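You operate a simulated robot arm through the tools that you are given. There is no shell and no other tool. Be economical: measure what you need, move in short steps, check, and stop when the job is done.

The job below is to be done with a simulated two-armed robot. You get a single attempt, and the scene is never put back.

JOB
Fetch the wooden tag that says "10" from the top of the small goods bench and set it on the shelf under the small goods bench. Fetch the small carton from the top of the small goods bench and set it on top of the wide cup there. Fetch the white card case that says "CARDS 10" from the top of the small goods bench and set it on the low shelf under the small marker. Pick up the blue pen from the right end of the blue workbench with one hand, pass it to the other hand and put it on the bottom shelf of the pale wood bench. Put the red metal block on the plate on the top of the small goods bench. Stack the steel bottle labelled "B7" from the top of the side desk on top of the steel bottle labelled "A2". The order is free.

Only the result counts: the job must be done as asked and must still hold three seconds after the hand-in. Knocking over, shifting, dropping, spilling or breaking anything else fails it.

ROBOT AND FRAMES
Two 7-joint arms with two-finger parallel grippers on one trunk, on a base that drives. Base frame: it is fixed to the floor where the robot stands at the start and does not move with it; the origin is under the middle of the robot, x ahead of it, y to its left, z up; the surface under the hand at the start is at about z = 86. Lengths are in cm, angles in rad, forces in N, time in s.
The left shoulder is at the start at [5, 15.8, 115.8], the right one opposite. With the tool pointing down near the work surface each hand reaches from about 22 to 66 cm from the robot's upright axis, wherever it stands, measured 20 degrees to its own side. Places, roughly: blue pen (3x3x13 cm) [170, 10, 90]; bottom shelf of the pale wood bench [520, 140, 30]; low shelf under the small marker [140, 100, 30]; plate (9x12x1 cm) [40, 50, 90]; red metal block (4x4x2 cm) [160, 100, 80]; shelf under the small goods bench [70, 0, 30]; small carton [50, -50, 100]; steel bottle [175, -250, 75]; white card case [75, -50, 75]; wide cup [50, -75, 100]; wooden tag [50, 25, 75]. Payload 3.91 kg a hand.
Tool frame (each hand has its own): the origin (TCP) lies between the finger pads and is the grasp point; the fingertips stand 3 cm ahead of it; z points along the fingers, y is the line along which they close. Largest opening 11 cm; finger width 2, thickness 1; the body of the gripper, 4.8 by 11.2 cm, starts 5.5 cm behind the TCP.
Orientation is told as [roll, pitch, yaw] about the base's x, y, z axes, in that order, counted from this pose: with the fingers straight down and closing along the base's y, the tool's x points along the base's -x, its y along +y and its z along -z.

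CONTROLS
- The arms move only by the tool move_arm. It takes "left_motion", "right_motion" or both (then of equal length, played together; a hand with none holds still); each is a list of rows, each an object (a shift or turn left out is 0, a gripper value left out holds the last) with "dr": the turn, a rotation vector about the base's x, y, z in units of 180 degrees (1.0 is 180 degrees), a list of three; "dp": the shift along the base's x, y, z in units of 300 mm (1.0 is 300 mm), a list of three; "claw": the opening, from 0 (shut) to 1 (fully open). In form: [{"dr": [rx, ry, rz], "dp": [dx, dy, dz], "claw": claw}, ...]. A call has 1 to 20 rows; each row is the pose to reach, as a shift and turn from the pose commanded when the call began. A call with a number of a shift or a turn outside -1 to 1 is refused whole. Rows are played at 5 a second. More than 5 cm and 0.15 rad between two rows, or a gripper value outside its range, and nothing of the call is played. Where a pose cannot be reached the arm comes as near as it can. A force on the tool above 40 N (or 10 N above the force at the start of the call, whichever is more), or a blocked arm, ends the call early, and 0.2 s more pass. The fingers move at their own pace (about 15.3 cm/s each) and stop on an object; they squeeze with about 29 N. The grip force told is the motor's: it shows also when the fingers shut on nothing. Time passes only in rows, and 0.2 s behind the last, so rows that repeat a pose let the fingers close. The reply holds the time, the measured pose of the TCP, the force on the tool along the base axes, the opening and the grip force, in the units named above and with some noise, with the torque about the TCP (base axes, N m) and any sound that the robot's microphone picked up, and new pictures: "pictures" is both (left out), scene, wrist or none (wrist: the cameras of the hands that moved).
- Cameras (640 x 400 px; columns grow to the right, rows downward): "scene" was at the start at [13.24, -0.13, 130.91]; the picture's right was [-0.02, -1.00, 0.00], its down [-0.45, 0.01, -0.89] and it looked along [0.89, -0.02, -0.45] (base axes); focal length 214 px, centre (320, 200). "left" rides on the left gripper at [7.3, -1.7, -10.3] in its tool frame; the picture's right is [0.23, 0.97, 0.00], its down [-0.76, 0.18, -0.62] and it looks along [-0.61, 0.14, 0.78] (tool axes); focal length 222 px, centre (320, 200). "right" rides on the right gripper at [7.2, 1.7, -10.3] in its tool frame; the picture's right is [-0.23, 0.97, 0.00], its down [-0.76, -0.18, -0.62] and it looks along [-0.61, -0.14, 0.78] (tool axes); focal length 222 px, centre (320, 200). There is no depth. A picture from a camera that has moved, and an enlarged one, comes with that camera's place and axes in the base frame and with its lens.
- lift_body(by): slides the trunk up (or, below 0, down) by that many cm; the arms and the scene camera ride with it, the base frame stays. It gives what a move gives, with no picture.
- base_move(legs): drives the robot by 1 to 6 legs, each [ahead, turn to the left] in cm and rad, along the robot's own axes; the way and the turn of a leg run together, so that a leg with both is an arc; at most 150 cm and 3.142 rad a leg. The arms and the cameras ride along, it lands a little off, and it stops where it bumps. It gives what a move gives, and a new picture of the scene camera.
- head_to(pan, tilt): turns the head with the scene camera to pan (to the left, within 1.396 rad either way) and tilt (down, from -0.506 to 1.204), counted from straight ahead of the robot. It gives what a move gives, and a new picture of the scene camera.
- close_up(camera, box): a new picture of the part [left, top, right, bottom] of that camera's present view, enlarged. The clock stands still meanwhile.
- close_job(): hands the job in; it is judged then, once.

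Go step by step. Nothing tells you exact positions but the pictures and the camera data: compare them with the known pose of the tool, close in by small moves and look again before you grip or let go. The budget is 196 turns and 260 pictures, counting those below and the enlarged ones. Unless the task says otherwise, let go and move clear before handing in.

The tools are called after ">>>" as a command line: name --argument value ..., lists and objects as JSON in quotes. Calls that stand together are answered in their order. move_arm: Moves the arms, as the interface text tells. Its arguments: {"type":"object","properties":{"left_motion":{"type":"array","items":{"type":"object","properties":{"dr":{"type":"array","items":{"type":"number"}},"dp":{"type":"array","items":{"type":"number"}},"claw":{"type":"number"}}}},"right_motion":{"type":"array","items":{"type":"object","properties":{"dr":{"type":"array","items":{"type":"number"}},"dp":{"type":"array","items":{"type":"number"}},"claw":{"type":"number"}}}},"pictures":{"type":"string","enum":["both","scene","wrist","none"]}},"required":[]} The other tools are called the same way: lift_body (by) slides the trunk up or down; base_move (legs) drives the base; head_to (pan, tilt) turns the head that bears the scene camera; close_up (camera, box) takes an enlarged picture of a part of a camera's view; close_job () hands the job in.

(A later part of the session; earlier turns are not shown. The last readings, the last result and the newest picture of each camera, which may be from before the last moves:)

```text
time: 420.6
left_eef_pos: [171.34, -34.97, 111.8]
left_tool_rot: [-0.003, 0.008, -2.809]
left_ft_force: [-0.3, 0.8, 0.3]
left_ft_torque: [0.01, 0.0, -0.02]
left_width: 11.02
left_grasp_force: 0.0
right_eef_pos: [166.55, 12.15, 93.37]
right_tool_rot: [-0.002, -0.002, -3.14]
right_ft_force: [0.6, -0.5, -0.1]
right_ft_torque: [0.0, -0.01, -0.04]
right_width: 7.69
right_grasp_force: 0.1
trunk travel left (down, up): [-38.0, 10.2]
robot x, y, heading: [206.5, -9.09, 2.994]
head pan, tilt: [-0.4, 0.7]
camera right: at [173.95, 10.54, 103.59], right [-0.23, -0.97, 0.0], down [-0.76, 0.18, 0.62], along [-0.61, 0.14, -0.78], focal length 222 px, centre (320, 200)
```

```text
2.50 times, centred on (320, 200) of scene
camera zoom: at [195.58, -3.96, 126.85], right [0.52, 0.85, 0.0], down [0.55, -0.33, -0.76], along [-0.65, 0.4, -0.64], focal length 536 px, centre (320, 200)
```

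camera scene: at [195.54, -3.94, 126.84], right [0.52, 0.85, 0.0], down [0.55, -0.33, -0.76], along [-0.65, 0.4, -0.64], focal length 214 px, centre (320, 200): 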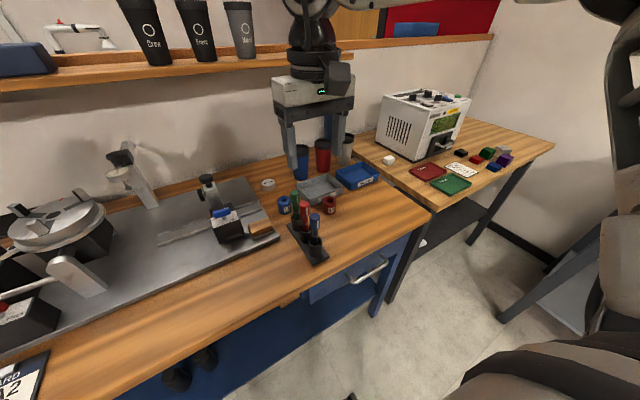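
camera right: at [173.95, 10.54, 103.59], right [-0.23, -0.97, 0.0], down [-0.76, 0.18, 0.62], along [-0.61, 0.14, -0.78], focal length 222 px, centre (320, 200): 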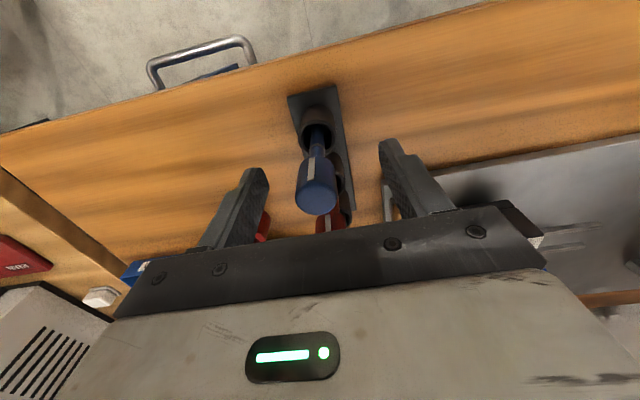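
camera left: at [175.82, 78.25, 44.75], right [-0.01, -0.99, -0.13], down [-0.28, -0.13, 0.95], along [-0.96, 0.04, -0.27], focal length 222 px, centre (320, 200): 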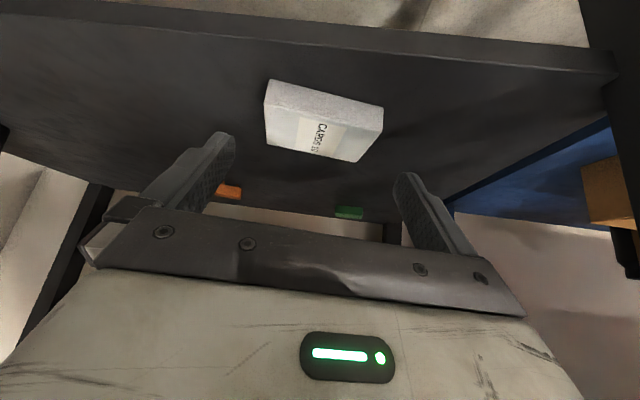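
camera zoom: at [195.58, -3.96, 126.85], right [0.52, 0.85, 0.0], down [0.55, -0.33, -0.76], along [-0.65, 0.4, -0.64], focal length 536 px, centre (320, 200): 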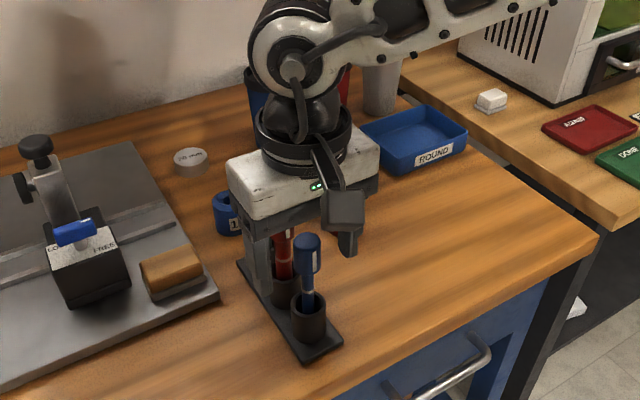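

Pen is centred between the fingers. Close and lift.

>>> move_arm --right_motion '[{"dp": [0.015, 0.005, 0]}, {"dp": [0.015, 0.005, 0], "claw": 0}, {"dp": [0.015, 0.005, 0], "claw": 0}, {"dp": [0.015, 0.005, 0], "claw": 0}, {"dp": [0.015, 0.005, 0.05], "claw": 0}, {"dp": [0.015, 0.005, 0.2], "claw": 0}, {"dp": [0.015, 0.005, 0.35], "claw": 0}, {"dp": [0.015, 0.005, 0.5], "claw": 0}, {"dp": [0.1, 0.005, 0.6], "claw": 0}]' --pictures "both"

```text
time: 422.6
left_eef_pos: [171.36, -35.0, 111.76]
left_tool_rot: [-0.004, 0.006, -2.808]
left_ft_force: [-0.2, 0.3, -0.1]
left_ft_torque: [-0.01, 0.0, 0.01]
left_width: 11.02
left_grasp_force: 0.1
right_eef_pos: [169.65, 12.15, 111.33]
right_tool_rot: [-0.002, -0.003, -3.139]
right_ft_force: [-0.6, -0.2, -0.8]
right_ft_torque: [0.0, -0.02, -0.02]
right_width: 2.34
right_grasp_force: 28.5
trunk travel left (down, up): [-38.0, 10.2]
robot x, y, heading: [206.75, -8.66, 2.996]
head pan, tilt: [-0.4, 0.7]
camera scene: at [195.65, -3.97, 126.85], right [0.52, 0.85, 0.0], down [0.55, -0.33, -0.77], along [-0.65, 0.4, -0.64], focal length 214 px, centre (320, 200)
camera right: at [177.05, 10.59, 121.6], right [-0.23, -0.97, 0.0], down [-0.76, 0.18, 0.62], along [-0.61, 0.14, -0.78], focal length 222 px, centre (320, 200)
```

scene: 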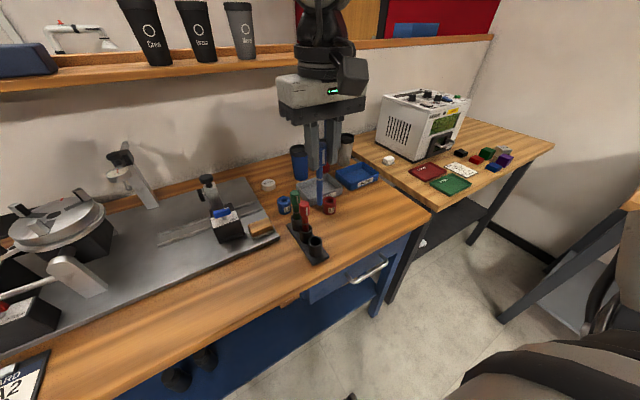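
right: 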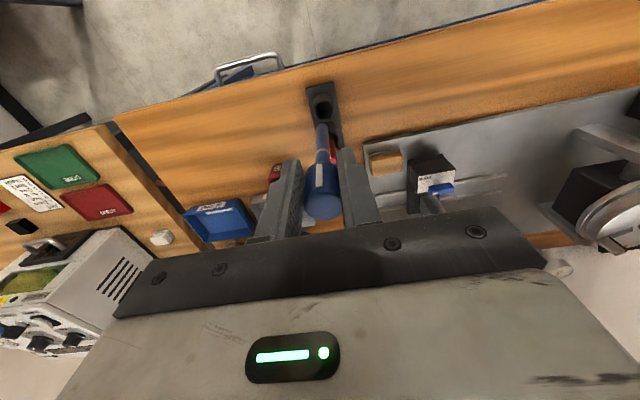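

Pen held by the right hand. Back into the aisle for the handover.

>>> base_move --legs '[[-24, 0]]'

>>> move_arm --left_motion '[{"dp": [0.0, 0.06, 0.03], "dr": [0, 0, -0.02]}, {"dp": [0.0, 0.12, 0.06], "dr": [0, 0, -0.04]}, {"dp": [0.0, 0.18, 0.1], "dr": [0, 0, -0.06]}, {"dp": [0.0, 0.24, 0.15], "dr": [0, 0, -0.08]}, {"dp": [-0.02, 0.3, 0.2], "dr": [0, 0, -0.1]}, {"dp": [-0.04, 0.36, 0.24], "dr": [0, 0, -0.12]}, {"dp": [-0.06, 0.42, 0.28], "dr": [0, 0, -0.14]}, {"dp": [-0.08, 0.48, 0.32], "dr": [0, 0, -0.155]}, {"dp": [-0.1, 0.54, 0.36], "dr": [0, 0, -0.155]}]' --right_motion '[{"dp": [0.03, -0.02, -0.02], "dr": [0.0, 0.04, -0.01]}, {"dp": [0.06, -0.05, -0.04], "dr": [0.005, 0.084, -0.02]}, {"dp": [0.09, -0.08, -0.06], "dr": [0.01, 0.128, -0.03]}, {"dp": [0.12, -0.11, -0.08], "dr": [0.02, 0.172, -0.04]}, {"dp": [0.14, -0.14, -0.1], "dr": [0.03, 0.216, -0.045]}, {"dp": [0.16, -0.17, -0.1], "dr": [0.04, 0.26, -0.045]}, {"dp": [0.18, -0.2, -0.1], "dr": [0.045, 0.304, -0.045]}, {"dp": [0.19, -0.23, -0.1], "dr": [0.055, 0.348, -0.045]}, {"dp": [0.2, -0.26, -0.1], "dr": [0.06, 0.39, -0.045]}]' --pictures "both"

```text
time: 424.4
left_eef_pos: [195.11, -38.42, 111.77]
left_tool_rot: [-0.005, 0.008, -2.807]
left_ft_force: [0.5, 0.3, 1.3]
left_ft_torque: [0.02, -0.01, -0.01]
left_width: 11.02
left_grasp_force: 0.0
right_eef_pos: [193.22, 8.66, 111.2]
right_tool_rot: [-0.002, -0.001, -3.139]
right_ft_force: [0.4, -0.2, -0.2]
right_ft_torque: [0.01, 0.0, -0.01]
right_width: 2.32
right_grasp_force: 29.4
trunk travel left (down, up): [-38.0, 10.2]
robot x, y, heading: [230.27, -12.37, 2.996]
head pan, tilt: [-0.4, 0.7]
camera scene: at [219.34, -7.45, 126.85], right [0.52, 0.86, 0.0], down [0.55, -0.33, -0.77], along [-0.65, 0.4, -0.64], focal length 214 px, centre (320, 200)
```

scene: 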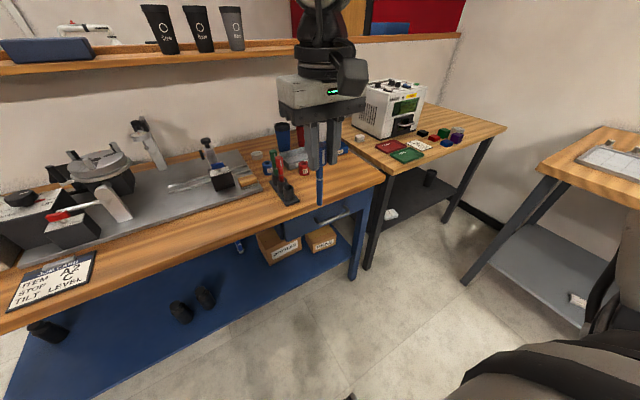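

```text
time: 426.4
left_eef_pos: [192.2, -22.12, 122.58]
left_tool_rot: [-0.003, 0.007, 2.991]
left_ft_force: [-0.1, -0.1, -0.7]
left_ft_torque: [-0.03, 0.01, 0.0]
left_width: 11.01
left_grasp_force: 0.0
right_eef_pos: [193.24, 4.17, 115.04]
right_tool_rot: [-0.217, -1.231, 3.135]
right_ft_force: [0.8, -1.6, 0.4]
right_ft_torque: [-0.01, 0.03, 0.0]
right_width: 2.36
right_grasp_force: 29.1
right hand out of reach, approached as far as the arm can: row 6, 7, 8, 9
trunk travel left (down, up): [-38.0, 10.2]
robot x, y, heading: [230.34, -12.62, 2.999]
head pan, tilt: [-0.4, 0.7]
camera scene: at [219.42, -7.43, 126.86], right [0.52, 0.86, 0.0], down [0.55, -0.33, -0.77], along [-0.66, 0.4, -0.64], focal length 214 px, centre (320, 200)
camera right: at [204.96, 0.42, 111.43], right [-0.28, -0.95, 0.15], down [0.36, 0.04, 0.93], along [-0.89, 0.31, 0.33], focal length 222 px, centre (320, 200)
camera left: at [199.59, -21.6, 132.99], right [0.08, -1.0, 0.0], down [-0.78, -0.06, 0.62], along [-0.62, -0.05, -0.79], focal length 222 px, centre (320, 200)
```

scene: 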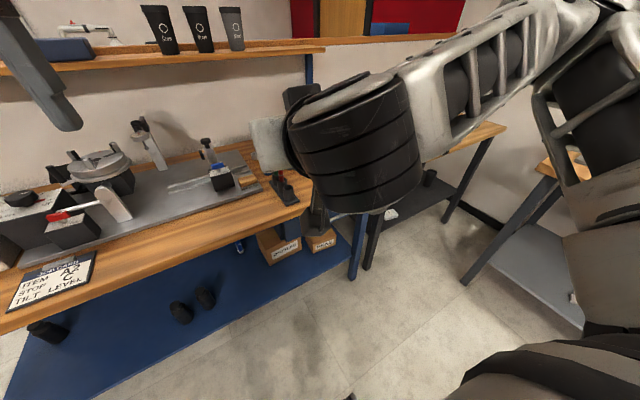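
right: 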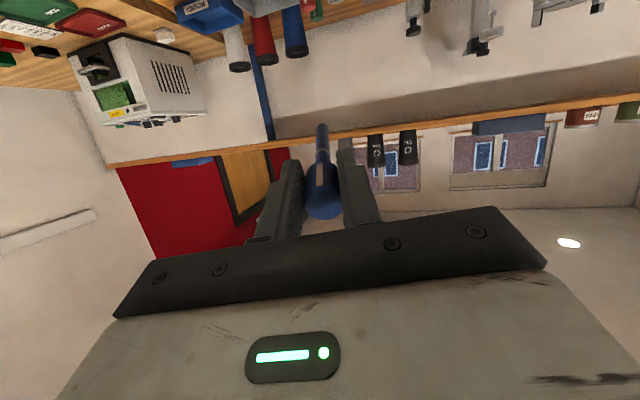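
left: 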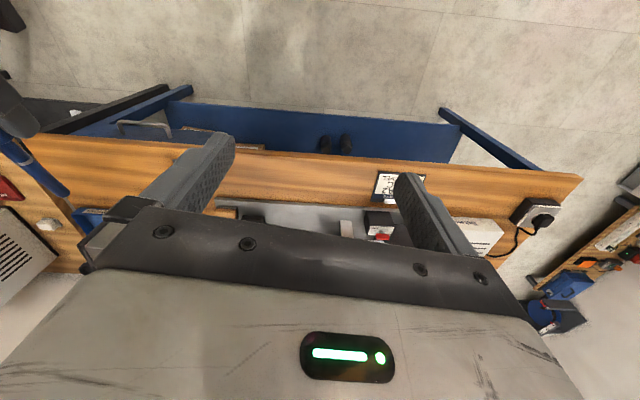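

>>> move_arm --right_motion '[{"dp": [0, -0.02, 0], "dr": [0, 0, 0.042]}, {"dp": [0, -0.04, 0], "dr": [0, 0, 0.084]}, {"dp": [0, -0.06, 0], "dr": [0, 0, 0.126]}, {"dp": [0, -0.08, 0], "dr": [0, 0, 0.168]}, {"dp": [0, -0.1, 0], "dr": [0, 0, 0.21]}, {"dp": [0, -0.12, 0], "dr": [0, 0, 0.252]}, {"dp": [0, -0.14, 0], "dr": [0, 0, 0.294]}]' --pictures "scene"

```text
time: 427.9
left_eef_pos: [192.01, -22.29, 122.41]
left_tool_rot: [-0.002, 0.01, 2.99]
left_ft_force: [-0.1, -1.1, 0.7]
left_ft_torque: [0.01, 0.02, 0.02]
left_width: 10.98
left_grasp_force: 0.0
right_eef_pos: [193.08, -0.01, 115.31]
right_tool_rot: [-0.215, -1.233, -2.226]
right_ft_force: [-0.6, 0.2, 0.5]
right_ft_torque: [0.0, 0.0, 0.01]
right_width: 2.33
right_grasp_force: 28.4
right hand out of reach, approached as far as the arm can: row 1, 2, 3, 4, 5
trunk travel left (down, up): [-38.0, 10.2]
robot x, y, heading: [230.5, -12.72, 2.996]
head pan, tilt: [-0.4, 0.7]
camera scene: at [219.28, -7.45, 126.85], right [0.52, 0.86, 0.0], down [0.55, -0.33, -0.76], along [-0.65, 0.4, -0.64], focal length 214 px, centre (320, 200)
```

scene: 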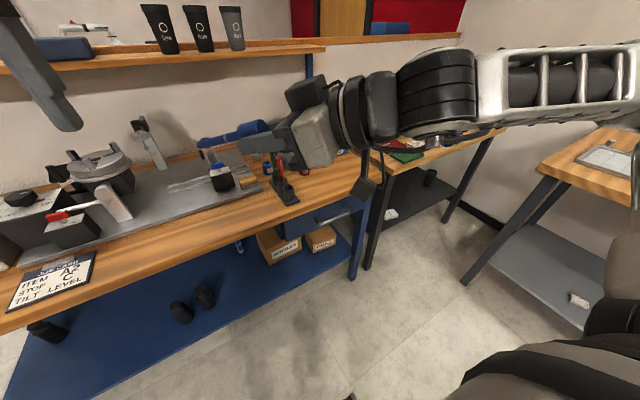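

Pen now points forward-left. Bring the left hand above the free part of the pen, aligned.

>>> move_arm --left_motion '[{"dp": [-0.02, 0.07, 0.01], "dr": [0, 0, 0.034], "claw": 0.7}, {"dp": [-0.04, 0.14, 0.03], "dr": [0, 0, 0.067]}, {"dp": [-0.07, 0.21, 0.05], "dr": [0, 0, 0.1]}, {"dp": [-0.09, 0.29, 0.07], "dr": [0, 0, 0.134]}, {"dp": [-0.11, 0.36, 0.07], "dr": [0, 0, 0.167]}, {"dp": [-0.13, 0.43, 0.07], "dr": [0, 0, 0.2]}, {"dp": [-0.15, 0.5, 0.07], "dr": [0, 0, 0.234]}, {"dp": [-0.17, 0.573, 0.05], "dr": [0, 0, 0.267]}]' --pictures "both"

```text
time: 429.8
left_eef_pos: [186.87, -4.85, 123.85]
left_tool_rot: [-0.001, 0.007, -2.453]
left_ft_force: [-0.2, -0.3, -0.3]
left_ft_torque: [-0.03, -0.02, 0.02]
left_width: 7.69
left_grasp_force: 0.0
right_eef_pos: [193.04, 0.08, 115.19]
right_tool_rot: [-0.213, -1.231, -2.231]
right_ft_force: [0.1, -1.3, 0.6]
right_ft_torque: [0.01, 0.02, -0.02]
right_width: 2.34
right_grasp_force: 28.9
trunk travel left (down, up): [-38.0, 10.2]
robot x, y, heading: [230.45, -12.25, 2.998]
head pan, tilt: [-0.4, 0.7]
camera scene: at [219.28, -7.39, 126.84], right [0.52, 0.86, 0.0], down [0.55, -0.33, -0.76], along [-0.65, 0.4, -0.64], focal length 214 px, centre (320, 200)
camera left: at [191.42, 1.03, 134.31], right [0.8, -0.61, 0.0], down [-0.48, -0.63, 0.62], along [-0.37, -0.49, -0.79], focal length 222 px, centre (320, 200)
```

scene: 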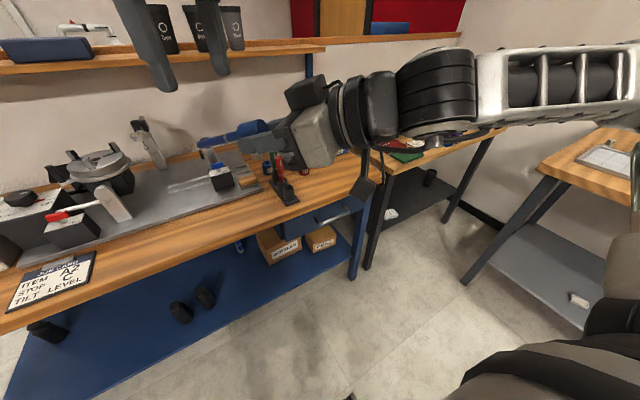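
left: 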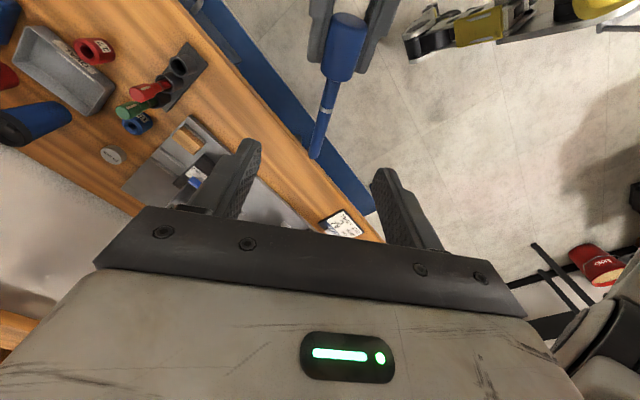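

Aligned over the pen. Descend and grip with the left hand.

>>> move_arm --left_motion '[{"dp": [0, 0, -0.12], "claw": 0.7}, {"dp": [0, 0, -0.24], "claw": 0.6}, {"dp": [0, 0, -0.33], "claw": 0.5}, {"dp": [0, 0, -0.385], "claw": 0.5}]' --pictures "both"

```text
time: 430.8
left_eef_pos: [187.02, -4.83, 112.42]
left_tool_rot: [-0.002, 0.008, -2.453]
left_ft_force: [0.1, -0.5, -0.4]
left_ft_torque: [-0.02, 0.04, -0.04]
left_width: 5.51
left_grasp_force: 0.0
right_eef_pos: [192.88, -0.03, 115.2]
right_tool_rot: [-0.213, -1.229, -2.228]
right_ft_force: [0.3, -0.7, -0.2]
right_ft_torque: [0.05, 0.04, -0.01]
right_width: 2.29
right_grasp_force: 29.0
trunk travel left (down, up): [-38.0, 10.2]
robot x, y, heading: [230.22, -12.38, 2.995]
head pan, tilt: [-0.4, 0.7]
camera scene: at [219.27, -7.44, 126.85], right [0.52, 0.86, 0.0], down [0.55, -0.33, -0.76], along [-0.65, 0.4, -0.64], focal length 214 px, centre (320, 200)
camera left: at [191.35, 1.06, 122.94], right [0.79, -0.61, 0.0], down [-0.48, -0.63, 0.62], along [-0.38, -0.49, -0.79], focal length 222 px, centre (320, 200)
```

scene: 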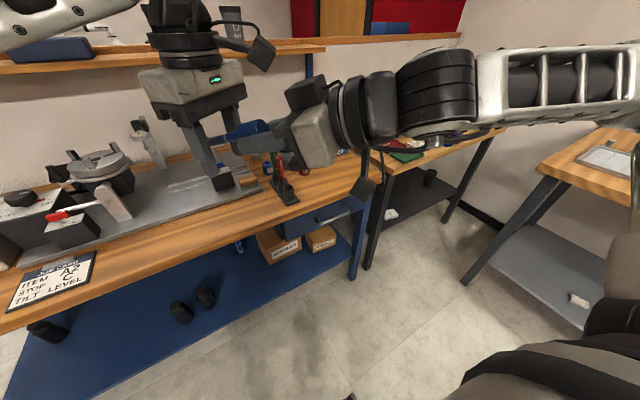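
left: 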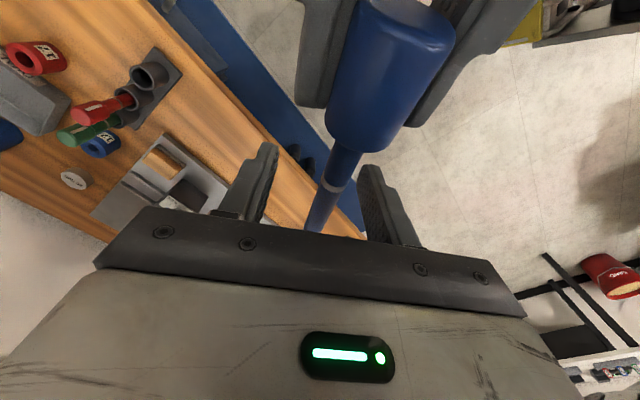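

Pen is between the left fingers. Close left, then open right and retreat the right hand along its axis.

>>> move_arm --left_motion '[{"claw": 0}, {"claw": 0}, {"claw": 0}, {"claw": 0}]' --pictures "none"

>>> move_arm --right_motion '[{"claw": 0.4}, {"claw": 0.6}, {"claw": 0.6}, {"dp": [0.1, 0.08, 0.045]}, {"dp": [0.2, 0.16, 0.09]}, {"dp": [0.3, 0.25, 0.13]}, {"dp": [0.36, 0.33, 0.13]}]' --pictures "both"

```text
time: 431.8
left_eef_pos: [186.94, -4.81, 112.48]
left_tool_rot: [-0.002, 0.01, -2.455]
left_ft_force: [6.9, -11.3, -1.0]
left_ft_torque: [0.28, 0.23, -0.58]
left_width: 0.89
left_grasp_force: 29.6
right_eef_pos: [192.98, 0.14, 115.28]
right_tool_rot: [-0.214, -1.232, -2.229]
right_ft_force: [-7.0, 10.6, 0.3]
right_ft_torque: [0.0, 0.02, -0.46]
right_width: 2.32
right_grasp_force: 29.1
trunk travel left (down, up): [-38.0, 10.2]
robot x, y, heading: [230.47, -12.64, 2.995]
head pan, tilt: [-0.4, 0.7]
```

```text
time: 433.4
left_eef_pos: [186.79, -4.8, 112.57]
left_tool_rot: [-0.003, 0.009, -2.454]
left_ft_force: [-0.2, 0.8, 0.3]
left_ft_torque: [-0.02, 0.02, 0.01]
left_width: 1.01
left_grasp_force: 28.7
right_eef_pos: [201.78, 10.65, 120.86]
right_tool_rot: [-0.206, -1.228, -2.234]
right_ft_force: [1.1, -0.3, -0.1]
right_ft_torque: [-0.01, -0.02, -0.02]
right_width: 6.61
right_grasp_force: 0.1
right hand out of reach, approached as far as the arm can: row 4, 5, 6, 7
trunk travel left (down, up): [-38.0, 10.2]
robot x, y, heading: [230.81, -12.42, 2.995]
head pan, tilt: [-0.4, 0.7]
camera scene: at [219.26, -7.46, 126.85], right [0.52, 0.86, 0.0], down [0.55, -0.33, -0.76], along [-0.65, 0.4, -0.64], focal length 214 px, centre (320, 200)
camera right: at [212.06, 17.58, 117.18], right [0.59, -0.79, 0.15], down [0.18, 0.31, 0.93], along [-0.79, -0.52, 0.33], focal length 222 px, centre (320, 200)
```

scene: 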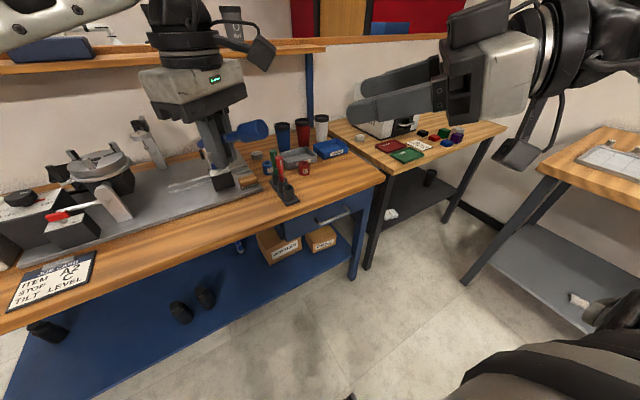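
right: 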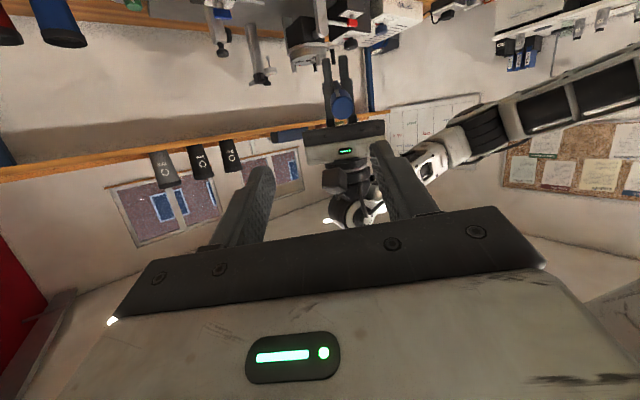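

Handover done; the left holds the pen. Stow both arms.

>>> move_arm --left_motion '[{"dp": [0.04, -0.07, 0.02], "dr": [0, 0, -0.03]}, {"dp": [0.08, -0.14, 0.04], "dr": [0, 0, -0.06]}, {"dp": [0.12, -0.21, 0.06], "dr": [0, 0, -0.09]}, {"dp": [0.16, -0.28, 0.06], "dr": [0, 0, -0.12]}, {"dp": [0.2, -0.35, 0.06], "dr": [0, 0, -0.15]}, {"dp": [0.24, -0.42, 0.06], "dr": [0, 0, -0.18]}, {"dp": [0.28, -0.49, 0.06], "dr": [0, 0, -0.21]}, {"dp": [0.32, -0.56, 0.06], "dr": [0, 0, -0.24]}, {"dp": [0.36, -0.62, 0.06], "dr": [0, 0, -0.265]}, {"dp": [0.39, -0.64, 0.06], "dr": [0, 0, -0.265]}]' --right_motion '[{"dp": [0.015, 0.015, -0.01], "dr": [0.027, -0.028, 0.004]}, {"dp": [0.03, 0.03, -0.02], "dr": [0.054, -0.057, 0.008]}, {"dp": [0.045, 0.045, -0.03], "dr": [0.081, -0.085, 0.012]}, {"dp": [0.06, 0.06, -0.04], "dr": [0.108, -0.114, 0.016]}, {"dp": [0.075, 0.075, -0.05], "dr": [0.135, -0.142, 0.02]}, {"dp": [0.09, 0.09, -0.06], "dr": [0.163, -0.17, 0.024]}, {"dp": [0.105, 0.105, -0.07], "dr": [0.19, -0.2, 0.028]}, {"dp": [0.12, 0.12, -0.08], "dr": [0.217, -0.227, 0.032]}, {"dp": [0.135, 0.14, -0.09], "dr": [0.244, -0.256, 0.036]}, {"dp": [0.15, 0.16, -0.1], "dr": [0.271, -0.284, 0.04], "claw": 1}]' --pictures "wrist"

```text
time: 435.6
left_eef_pos: [198.79, -24.4, 114.51]
left_tool_rot: [-0.004, 0.008, 2.996]
left_ft_force: [0.5, -0.5, -1.2]
left_ft_torque: [-0.01, -0.01, -0.01]
left_width: 1.04
left_grasp_force: 29.3
right_eef_pos: [206.28, 15.45, 117.73]
right_tool_rot: [-0.003, -0.005, -2.234]
right_ft_force: [-0.3, 0.3, 0.1]
right_ft_torque: [0.0, 0.04, 0.0]
right_width: 10.98
right_grasp_force: 0.0
trunk travel left (down, up): [-38.0, 10.2]
robot x, y, heading: [230.51, -12.63, 2.997]
head pan, tilt: [-0.4, 0.7]
camera right: at [212.31, 20.28, 128.0], right [0.63, -0.78, 0.0], down [-0.61, -0.49, 0.63], along [-0.49, -0.39, -0.78], focal length 222 px, centre (320, 200)
camera left: at [206.06, -23.6, 124.93], right [0.08, -1.0, 0.0], down [-0.79, -0.07, 0.62], along [-0.61, -0.05, -0.79], focal length 222 px, centre (320, 200)
```

right: 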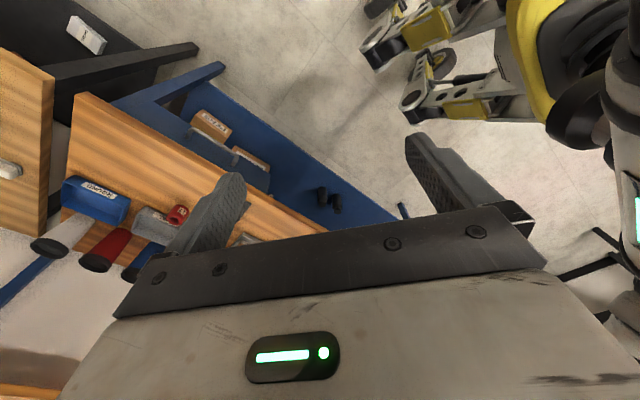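
left: 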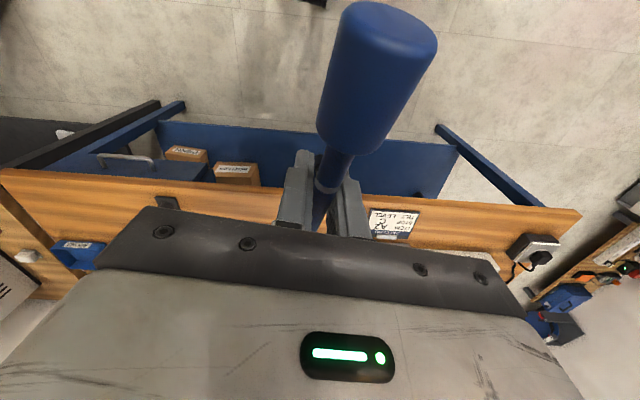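

Before leaving, pick the red block with the free right hand. Fix its yaw and drive to bench 2.

>>> move_arm --right_motion '[{"dr": [0, 0, -0.045]}, {"dr": [0, 0, -0.09]}, {"dr": [0, 0, -0.135]}, {"dr": [0, 0, -0.18]}, {"dr": [0, 0, -0.225]}, {"dr": [0, 0, -0.27]}, {"dr": [0, 0, -0.334]}]' --pictures "none"

>>> base_move --legs '[[0, -1.127], [85, 0], [0, 1.13]]'

>>> head_to --pan -0.4 --tilt 0.8

```text
refused: row 7 steps farther than a row can; nothing moved
```

```text
time: 445.7
left_eef_pos: [172.62, 55.39, 114.52]
left_tool_rot: [-0.005, 0.008, 3.037]
left_ft_force: [-1.1, -0.2, -1.3]
left_ft_torque: [0.03, 0.03, 0.02]
left_width: 1.02
left_grasp_force: 29.2
right_eef_pos: [178.54, 95.35, 117.64]
right_tool_rot: [-0.002, -0.007, -2.193]
right_ft_force: [-0.5, -0.6, 0.2]
right_ft_torque: [0.01, -0.03, -0.02]
right_width: 11.0
right_grasp_force: 0.0
trunk travel left (down, up): [-38.0, 10.2]
robot x, y, heading: [204.1, 68.63, 3.04]
head pan, tilt: [-0.4, 0.7]
camera scene: at [192.55, 72.94, 126.85], right [0.48, 0.88, 0.0], down [0.56, -0.31, -0.76], along [-0.67, 0.37, -0.64], focal length 214 px, centre (320, 200)
```

scene: 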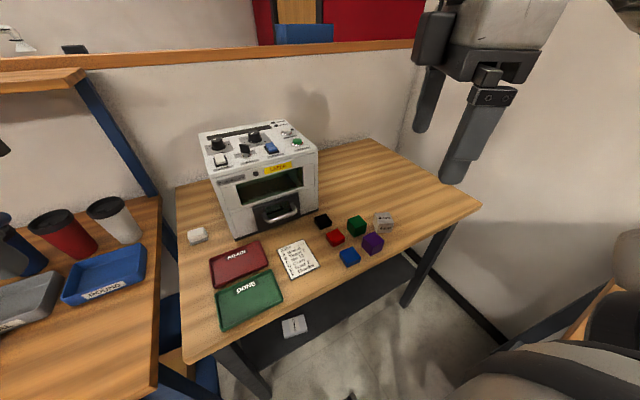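

```text
time: 446.4
left_eef_pos: [172.66, 55.34, 114.46]
left_tool_rot: [-0.004, 0.009, 3.038]
left_ft_force: [0.3, -0.5, 0.3]
left_ft_torque: [0.03, 0.02, -0.03]
left_width: 1.02
left_grasp_force: 29.2
right_eef_pos: [178.57, 95.37, 117.71]
right_tool_rot: [-0.001, -0.007, -2.194]
right_ft_force: [0.1, 0.5, 0.3]
right_ft_torque: [0.0, 0.02, 0.01]
right_width: 11.01
right_grasp_force: 0.0
trunk travel left (down, up): [-38.0, 10.2]
robot x, y, heading: [204.24, 68.48, 3.039]
head pan, tilt: [-0.4, 0.799]
camera scene: at [192.92, 72.75, 126.02], right [0.48, 0.88, 0.0], down [0.63, -0.35, -0.7], along [-0.61, 0.34, -0.72], focal length 214 px, centre (320, 200)
```

scene: 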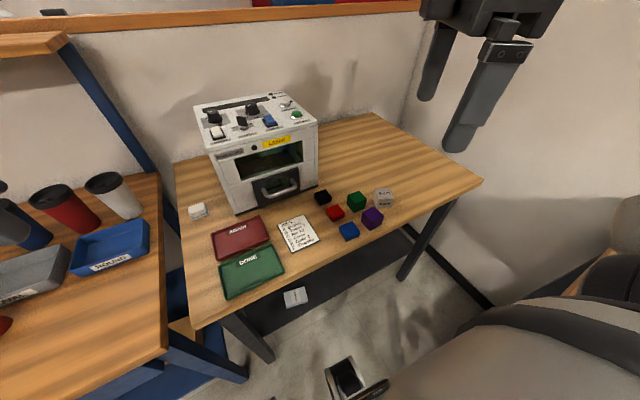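

>>> close_up --camera "scene" --box '[300, 180, 396, 250]'

>>> move_arm --right_motion '[{"dp": [-0.08, 0, 0], "dr": [0, 0, -0.04]}, {"dp": [-0.16, 0, 0], "dr": [0, 0, -0.08]}, {"dp": [-0.24, 0, 0], "dr": [0, 0, -0.12]}, {"dp": [-0.32, 0, -0.03], "dr": [0, 0, -0.16]}, {"dp": [-0.4, 0, -0.08], "dr": [0, 0, -0.2]}, {"dp": [-0.48, -0.01, -0.16], "dr": [0, 0, -0.245]}, {"dp": [-0.54, -0.015, -0.26], "dr": [0, 0, -0.29]}, {"dp": [-0.556, -0.02, -0.36], "dr": [0, 0, -0.334]}]' --pictures "wrist"

```text
5.71 times, centred on (348, 215) of scene
camera zoom: at [192.92, 72.75, 126.02], right [0.48, 0.88, 0.0], down [0.63, -0.35, -0.7], along [-0.61, 0.34, -0.72], focal length 1226 px, centre (160, 114)
```

zoom: 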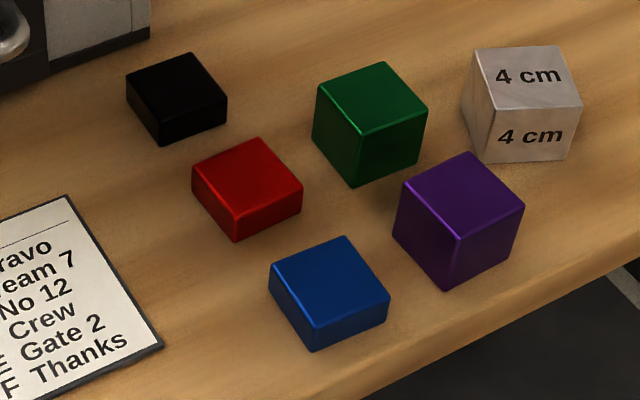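

```text
time: 448.2
left_eef_pos: [172.63, 55.32, 114.45]
left_tool_rot: [-0.004, 0.009, 3.038]
left_ft_force: [0.2, 0.3, 0.5]
left_ft_torque: [0.04, 0.03, 0.0]
left_width: 1.02
left_grasp_force: 28.6
right_eef_pos: [162.03, 94.88, 106.92]
right_tool_rot: [-0.002, -0.007, 3.036]
right_ft_force: [-0.4, -0.3, 0.1]
right_ft_torque: [-0.03, -0.01, -0.01]
right_width: 10.98
right_grasp_force: 0.0
trunk travel left (down, up): [-38.0, 10.2]
robot x, y, heading: [204.18, 68.54, 3.041]
head pan, tilt: [-0.4, 0.799]
camera right: at [169.3, 92.5, 117.22], right [-0.33, -0.94, 0.0], down [-0.73, 0.25, 0.63], along [-0.59, 0.21, -0.78], focal length 222 px, centre (320, 200)
```

right: 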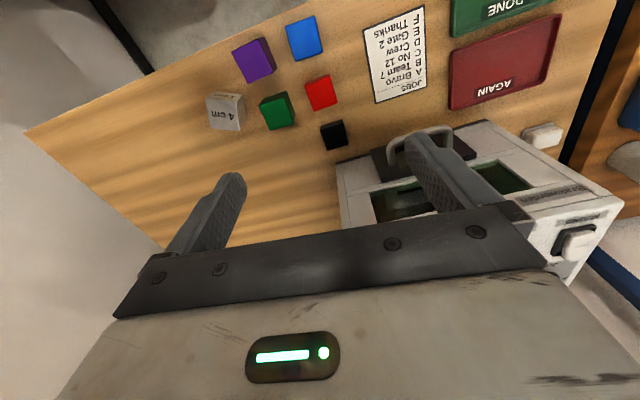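

Red block centre ≈[161.6, 95.15], axis-aligned. Narrow the fingers and descend.

>>> move_arm --right_motion '[{"dp": [-0.013, 0.009, -0.12], "dr": [0, 0, 0.033], "claw": 0.5}, {"dp": [-0.013, 0.009, -0.26], "dr": [0, 0, 0.033], "claw": 0.46}, {"dp": [-0.013, 0.009, -0.4], "dr": [0, 0, 0.033], "claw": 0.46}, {"dp": [-0.013, 0.009, -0.54], "dr": [0, 0, 0.033], "claw": 0.46}, {"dp": [-0.013, 0.009, -0.65], "dr": [0, 0, 0.033], "claw": 0.46}]' --pictures "wrist"

```text
time: 449.4
left_eef_pos: [172.7, 55.26, 114.39]
left_tool_rot: [-0.004, 0.01, 3.037]
left_ft_force: [0.1, -0.3, 0.4]
left_ft_torque: [-0.01, 0.02, 0.01]
left_width: 1.04
left_grasp_force: 28.5
right_eef_pos: [161.51, 94.95, 87.33]
right_tool_rot: [-0.002, -0.008, -3.138]
right_ft_force: [-0.1, 0.4, -0.7]
right_ft_torque: [0.02, 0.01, -0.01]
right_width: 5.07
right_grasp_force: 0.1
trunk travel left (down, up): [-38.0, 10.2]
robot x, y, heading: [203.77, 67.85, 3.035]
head pan, tilt: [-0.4, 0.799]
camera right: at [169.0, 93.31, 97.61], right [-0.22, -0.97, 0.0], down [-0.76, 0.17, 0.63], along [-0.61, 0.14, -0.78], focal length 222 px, centre (320, 200)
```

right: 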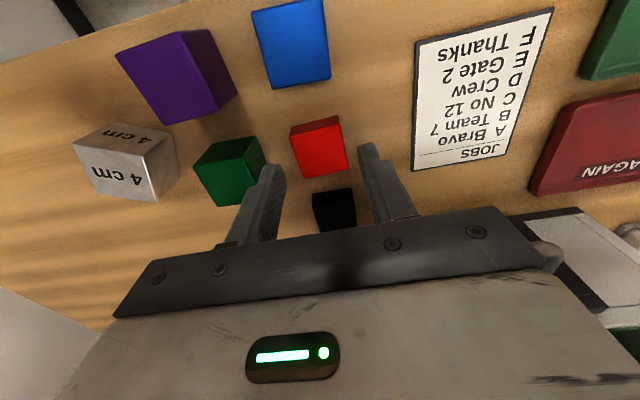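

>>> move_arm --right_motion '[{"dp": [0.008, 0.005, -0.07]}, {"dp": [0.008, 0.005, -0.127]}, {"dp": [0.008, 0.005, -0.127], "claw": 0}, {"dp": [0.008, 0.005, -0.127], "claw": 0}, {"dp": [0.008, 0.005, -0.127], "claw": 0}]' --pictures "wrist"

```text
time: 450.6
left_eef_pos: [172.66, 55.28, 114.41]
left_tool_rot: [-0.005, 0.008, 3.035]
left_ft_force: [-0.5, -0.5, -0.3]
left_ft_torque: [0.01, 0.0, -0.05]
left_width: 1.02
left_grasp_force: 28.8
right_eef_pos: [161.84, 95.08, 83.8]
right_tool_rot: [-0.002, -0.009, -3.137]
right_ft_force: [0.3, 0.4, 5.6]
right_ft_torque: [-0.05, -0.13, 0.01]
right_width: 3.92
right_grasp_force: 29.5
trunk travel left (down, up): [-38.0, 10.2]
robot x, y, heading: [203.74, 68.31, 3.036]
head pan, tilt: [-0.4, 0.799]
camera right: at [169.24, 93.45, 93.95], right [-0.22, -0.97, 0.0], down [-0.76, 0.17, 0.63], along [-0.61, 0.14, -0.78], focal length 222 px, centre (320, 200)
```

right: 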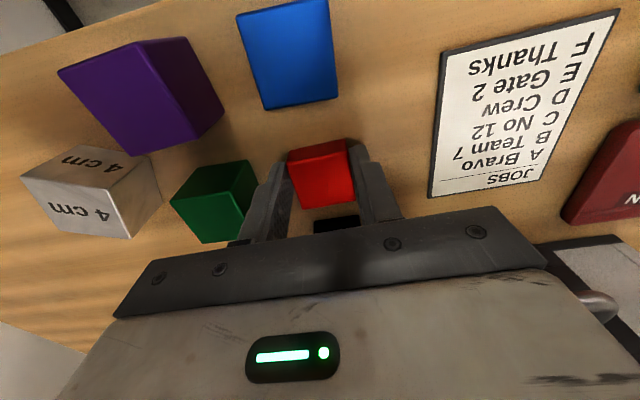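

Block gripped. Lift, stow, and head for the pale wood bench.

>>> move_arm --right_motion '[{"dp": [0, 0, 0.1]}, {"dp": [0, 0, 0.25]}, {"dp": [0, 0, 0.4]}, {"dp": [0, 0, 0.55]}, {"dp": [0.03, 0, 0.7]}, {"dp": [0.1, 0, 0.84]}, {"dp": [0.2, 0, 0.94]}, {"dp": [0.32, -0.01, 1.0]}, {"dp": [0.45, -0.02, 1.0]}]' --pictures "none"

>>> base_move --legs '[[0, -0.315], [-64, 0], [0, -2.69], [140, 0]]'

>>> head_to --pan 0.6 --tilt 0.4

```text
time: 452.6
left_eef_pos: [172.66, 55.34, 114.37]
left_tool_rot: [-0.003, 0.009, 3.037]
left_ft_force: [0.0, -0.3, -0.2]
left_ft_torque: [-0.02, 0.03, -0.01]
left_width: 1.0
left_grasp_force: 28.7
right_eef_pos: [175.54, 94.36, 113.61]
right_tool_rot: [-0.001, -0.007, -3.14]
right_ft_force: [0.3, -0.3, -0.5]
right_ft_torque: [-0.02, -0.01, -0.03]
right_width: 3.9
right_grasp_force: 28.6
trunk travel left (down, up): [-38.0, 10.2]
robot x, y, heading: [203.87, 68.3, 3.038]
head pan, tilt: [-0.4, 0.799]
```

```text
time: 470.1
left_eef_pos: [432.17, 63.29, 114.5]
left_tool_rot: [-0.002, 0.009, 0.032]
left_ft_force: [0.2, -0.1, -0.6]
left_ft_torque: [-0.03, 0.02, -0.03]
left_width: 1.02
left_grasp_force: 28.9
right_eef_pos: [434.81, 24.15, 113.64]
right_tool_rot: [-0.003, -0.005, 0.139]
right_ft_force: [0.0, 0.1, -0.6]
right_ft_torque: [-0.04, 0.01, 0.07]
right_width: 3.92
right_grasp_force: 29.1
trunk travel left (down, up): [-38.0, 10.2]
robot x, y, heading: [403.04, 46.58, 0.033]
head pan, tilt: [-0.4, 0.799]
camera scene: at [414.66, 43.49, 126.02], right [-0.36, -0.93, 0.0], down [-0.67, 0.26, -0.7], along [0.65, -0.25, -0.72], focal length 214 px, centre (320, 200)
```

scene: 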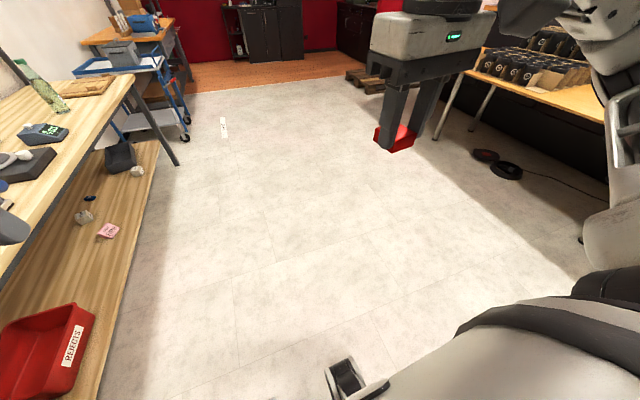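

```text
time: 471.4
left_eef_pos: [432.22, 63.24, 114.41]
left_tool_rot: [-0.002, 0.008, 0.031]
left_ft_force: [0.6, -0.3, 0.7]
left_ft_torque: [0.01, 0.0, 0.0]
left_width: 1.02
left_grasp_force: 29.0
right_eef_pos: [434.79, 24.21, 113.57]
right_tool_rot: [-0.003, -0.006, 0.14]
right_ft_force: [-0.5, -0.4, -1.3]
right_ft_torque: [0.01, 0.0, -0.01]
right_width: 3.91
right_grasp_force: 29.1
trunk travel left (down, up): [-38.0, 10.2]
robot x, y, heading: [402.9, 46.17, 0.028]
head pan, tilt: [0.6, 0.4]
camera scene: at [414.6, 51.86, 129.53], right [0.59, -0.81, 0.0], down [-0.31, -0.23, -0.92], along [0.74, 0.54, -0.39], focal length 214 px, centre (320, 200)
```

scene: 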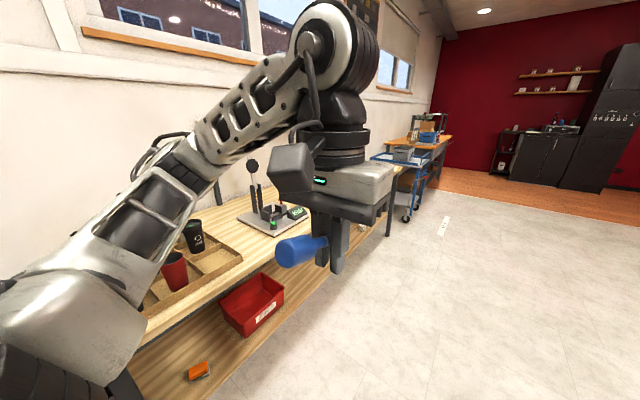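

The pale wood bench is on the left. I'll drive to about [534, 63], facing it, and look at the bottom shelf.

>>> base_move --legs '[[0, 0.098], [132, 0], [0, 1.574]]'

>>> head_to --pan 0.6 --tilt 0.75

```text
time: 482.4
left_eef_pos: [513.62, 91.36, 114.43]
left_tool_rot: [-0.004, 0.009, 1.731]
left_ft_force: [0.3, 0.5, -0.3]
left_ft_torque: [0.02, 0.0, 0.0]
left_width: 1.02
left_grasp_force: 29.0
right_eef_pos: [552.03, 98.82, 113.64]
right_tool_rot: [-0.003, -0.008, 1.837]
right_ft_force: [0.2, 0.1, -0.5]
right_ft_torque: [-0.02, -0.01, 0.0]
right_width: 3.93
right_grasp_force: 28.6
trunk travel left (down, up): [-38.0, 10.2]
robot x, y, heading: [534.47, 64.33, 1.735]
head pan, tilt: [0.6, 0.4]
camera scene: at [527.43, 75.29, 129.53], right [0.72, 0.69, 0.0], down [0.27, -0.28, -0.92], along [-0.64, 0.67, -0.39], focal length 214 px, centre (320, 200)
```

scene: 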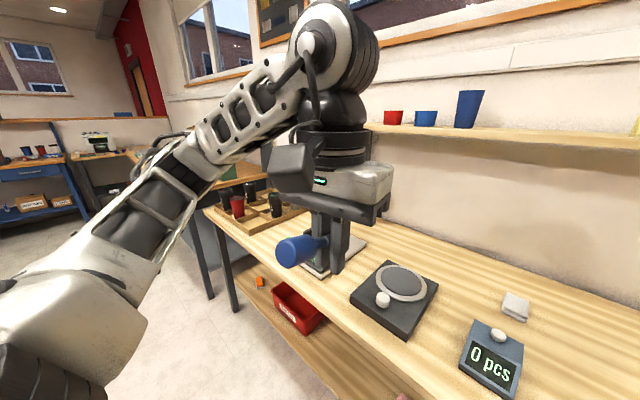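

```text
time: 483.2
left_eef_pos: [513.64, 91.33, 114.47]
left_tool_rot: [-0.003, 0.009, 1.73]
left_ft_force: [-0.1, 0.0, 0.0]
left_ft_torque: [0.0, -0.01, 0.0]
left_width: 1.03
left_grasp_force: 28.6
right_eef_pos: [552.0, 98.7, 113.71]
right_tool_rot: [-0.002, -0.007, 1.839]
right_ft_force: [0.4, -1.1, -1.4]
right_ft_torque: [0.01, 0.02, 0.02]
right_width: 3.92
right_grasp_force: 28.8
trunk travel left (down, up): [-38.0, 10.2]
robot x, y, heading: [534.62, 64.48, 1.728]
head pan, tilt: [0.6, 0.75]
camera scene: at [528.11, 74.58, 126.43], right [0.72, 0.69, 0.0], down [0.47, -0.49, -0.73], along [-0.5, 0.53, -0.68], focal length 214 px, centre (320, 200)
```

scene: 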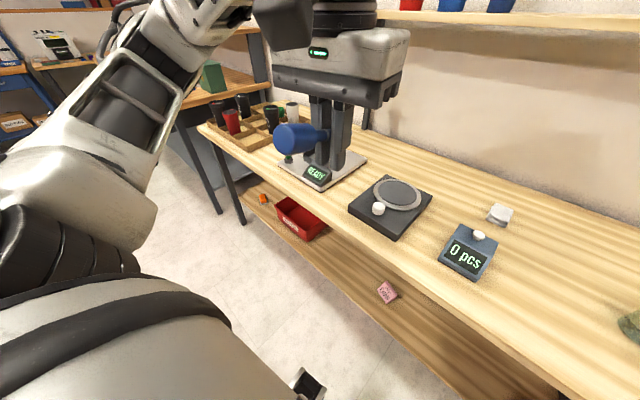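

>>> base_move --legs '[[4, 0]]'

>>> move_arm --left_motion '[{"dp": [-0.08, -0.02, 0], "dr": [0, 0, 0.025]}, {"dp": [-0.16, -0.04, 0], "dr": [0, 0, 0.05]}, {"dp": [-0.24, -0.06, 0], "dr": [0, 0, 0.075]}, {"dp": [-0.32, -0.08, 0], "dr": [0, 0, 0.1]}, {"dp": [-0.4, -0.1, 0], "dr": [0, 0, 0.125]}, {"dp": [-0.47, -0.13, 0], "dr": [0, 0, 0.15]}]' --right_motion '[{"dp": [0.02, -0.1, 0.1]}, {"dp": [0.04, -0.2, 0.2]}, {"dp": [0.06, -0.3, 0.3]}, {"dp": [0.07, -0.4, 0.4]}, {"dp": [0.07, -0.48, 0.5]}, {"dp": [0.07, -0.52, 0.6]}]' --pictures "none"

>>> lift_body --by -38

>>> head_to --pan 0.3 --tilt 0.6

```text
time: 484.1
left_eef_pos: [513.14, 95.35, 114.44]
left_tool_rot: [-0.003, 0.012, 1.729]
left_ft_force: [0.4, 0.4, -0.2]
left_ft_torque: [-0.04, -0.01, 0.01]
left_width: 1.03
left_grasp_force: 29.0
right_eef_pos: [551.54, 102.84, 113.57]
right_tool_rot: [0.0, -0.008, 1.838]
right_ft_force: [0.5, -0.7, -1.2]
right_ft_torque: [-0.07, -0.02, 0.03]
right_width: 3.95
right_grasp_force: 29.1
trunk travel left (down, up): [-38.0, 10.2]
robot x, y, heading: [533.7, 68.09, 1.733]
head pan, tilt: [0.6, 0.75]
camera scene: at [527.46, 78.65, 126.41], right [0.72, 0.69, 0.0], down [0.47, -0.49, -0.73], along [-0.5, 0.53, -0.68], focal length 214 px, centre (320, 200)
```

scene: 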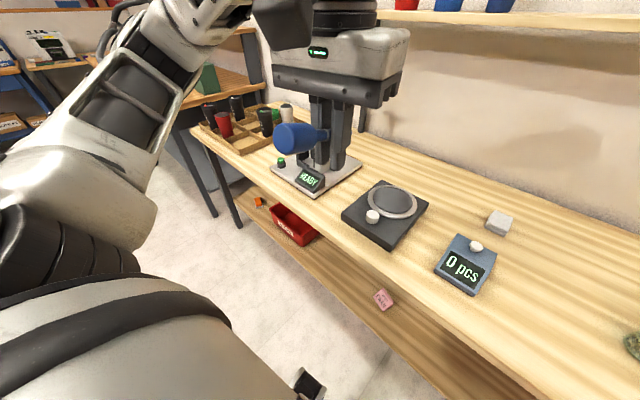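

```text
time: 485.5
left_eef_pos: [498.82, 91.4, 114.48]
left_tool_rot: [-0.004, 0.007, 2.201]
left_ft_force: [-0.2, 0.5, -0.6]
left_ft_torque: [0.02, 0.02, -0.01]
left_width: 1.02
left_grasp_force: 29.4
right_eef_pos: [550.8, 87.87, 128.65]
right_tool_rot: [-0.002, -0.007, 1.837]
right_ft_force: [-1.1, 0.7, -0.5]
right_ft_torque: [0.0, 0.0, 0.01]
right_width: 3.93
right_grasp_force: 29.0
right hand out of reach, approached as far as the arm can: row 5, 6
trunk travel left (down, up): [-38.0, 10.2]
robot x, y, heading: [533.74, 68.43, 1.73]
head pan, tilt: [0.6, 0.75]
```

```text
time: 489.2
left_eef_pos: [498.91, 91.59, 76.42]
left_tool_rot: [-0.003, 0.009, 2.2]
left_ft_force: [0.0, -0.1, 0.1]
left_ft_torque: [0.02, 0.01, -0.02]
left_width: 1.03
left_grasp_force: 29.1
right_eef_pos: [550.96, 87.78, 90.66]
right_tool_rot: [-0.004, -0.009, 1.837]
right_ft_force: [-0.2, -0.3, -0.5]
right_ft_torque: [0.02, -0.03, -0.01]
right_width: 3.94
right_grasp_force: 29.0
trunk travel left (down, up): [0.0, 48.2]
robot x, y, heading: [533.86, 68.36, 1.73]
head pan, tilt: [0.6, 0.75]
```

```text
time: 490.0
left_eef_pos: [498.89, 91.44, 76.5]
left_tool_rot: [-0.004, 0.009, 2.199]
left_ft_force: [-0.8, 0.2, -0.6]
left_ft_torque: [0.01, 0.0, 0.01]
left_width: 1.0
left_grasp_force: 28.5
right_eef_pos: [550.78, 88.03, 90.62]
right_tool_rot: [-0.002, -0.009, 1.839]
right_ft_force: [0.8, 0.1, -0.5]
right_ft_torque: [-0.01, 0.03, 0.02]
right_width: 3.91
right_grasp_force: 28.9
trunk travel left (down, up): [0.0, 48.2]
robot x, y, heading: [533.62, 68.62, 1.729]
head pan, tilt: [0.3, 0.6]
camera scene: at [529.25, 80.47, 89.71], right [0.9, 0.44, 0.0], down [0.25, -0.51, -0.82], along [-0.37, 0.74, -0.57], focal length 214 px, centre (320, 200)
```

scene: 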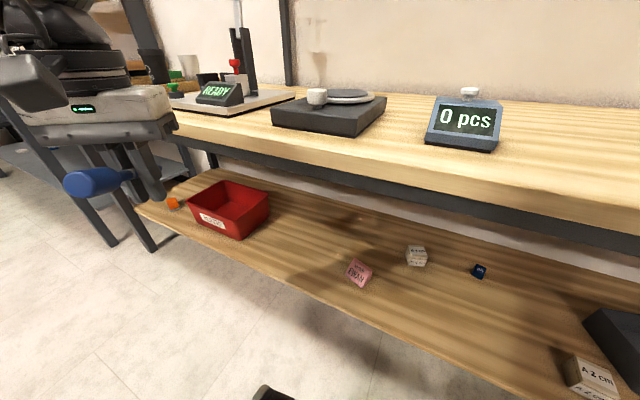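

The shelf (z≈27, front edge y≈116) is free around x≈495. Pitch and lower the left hand in front of the bench, then go in.

>>> move_arm --left_motion '[{"dp": [0.0, 0.0, -0.1], "dr": [0.025, 0.018, 0]}, {"dp": [0.0, 0.0, -0.2], "dr": [0.05, 0.037, 0]}, {"dp": [0.0, 0.02, -0.3], "dr": [0.076, 0.055, 0]}, {"dp": [-0.01, 0.05, -0.4], "dr": [0.101, 0.073, 0]}, {"dp": [-0.02, 0.1, -0.5], "dr": [0.126, 0.092, 0]}, {"dp": [-0.04, 0.16, -0.6], "dr": [0.151, 0.11, 0]}, {"dp": [-0.06, 0.23, -0.7], "dr": [0.177, 0.129, 0]}, {"dp": [-0.08, 0.3, -0.8], "dr": [0.202, 0.147, 0]}, {"dp": [-0.1, 0.38, -0.9], "dr": [0.202, 0.147, 0]}, {"dp": [-0.13, 0.45, -1.0], "dr": [0.202, 0.147, 0]}]' --pictures "both"

```text
time: 492.2
left_eef_pos: [495.0, 104.8, 46.42]
left_tool_rot: [-0.004, -0.777, 2.201]
left_ft_force: [-0.8, -0.2, -0.5]
left_ft_torque: [0.01, -0.02, 0.0]
left_width: 1.02
left_grasp_force: 28.8
left hand out of reach, approached as far as the arm can: row 4, 5, 6, 7
right_eef_pos: [550.66, 87.84, 90.65]
right_tool_rot: [-0.002, -0.008, 1.838]
right_ft_force: [0.1, -0.8, -0.6]
right_ft_torque: [0.01, 0.0, 0.01]
right_width: 3.91
right_grasp_force: 29.0
trunk travel left (down, up): [0.0, 48.2]
robot x, y, heading: [534.14, 68.62, 1.733]
head pan, tilt: [0.3, 0.6]
camera scene: at [529.26, 80.46, 89.71], right [0.9, 0.44, 0.0], down [0.25, -0.51, -0.83], along [-0.37, 0.74, -0.56], focal length 214 px, centre (320, 200)
camera left: at [503.65, 95.86, 48.84], right [-0.69, -0.7, -0.16], down [-0.21, -0.02, 0.98], along [-0.69, 0.71, -0.13], focal length 222 px, centre (320, 200)
```

scene: 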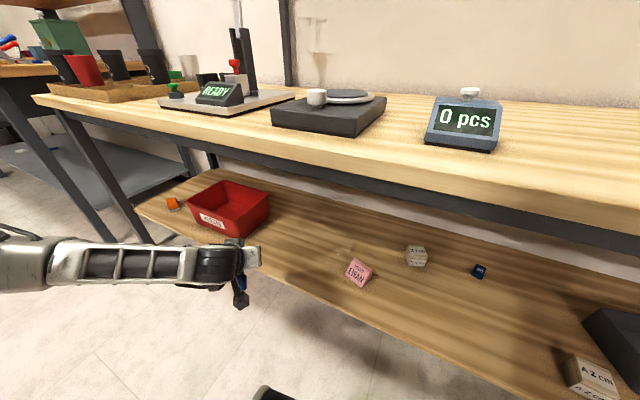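
left: 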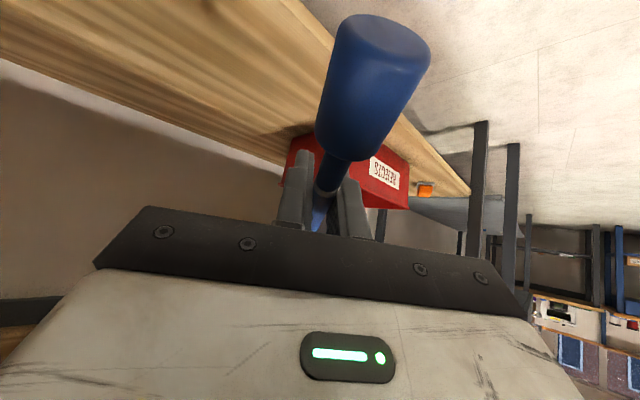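

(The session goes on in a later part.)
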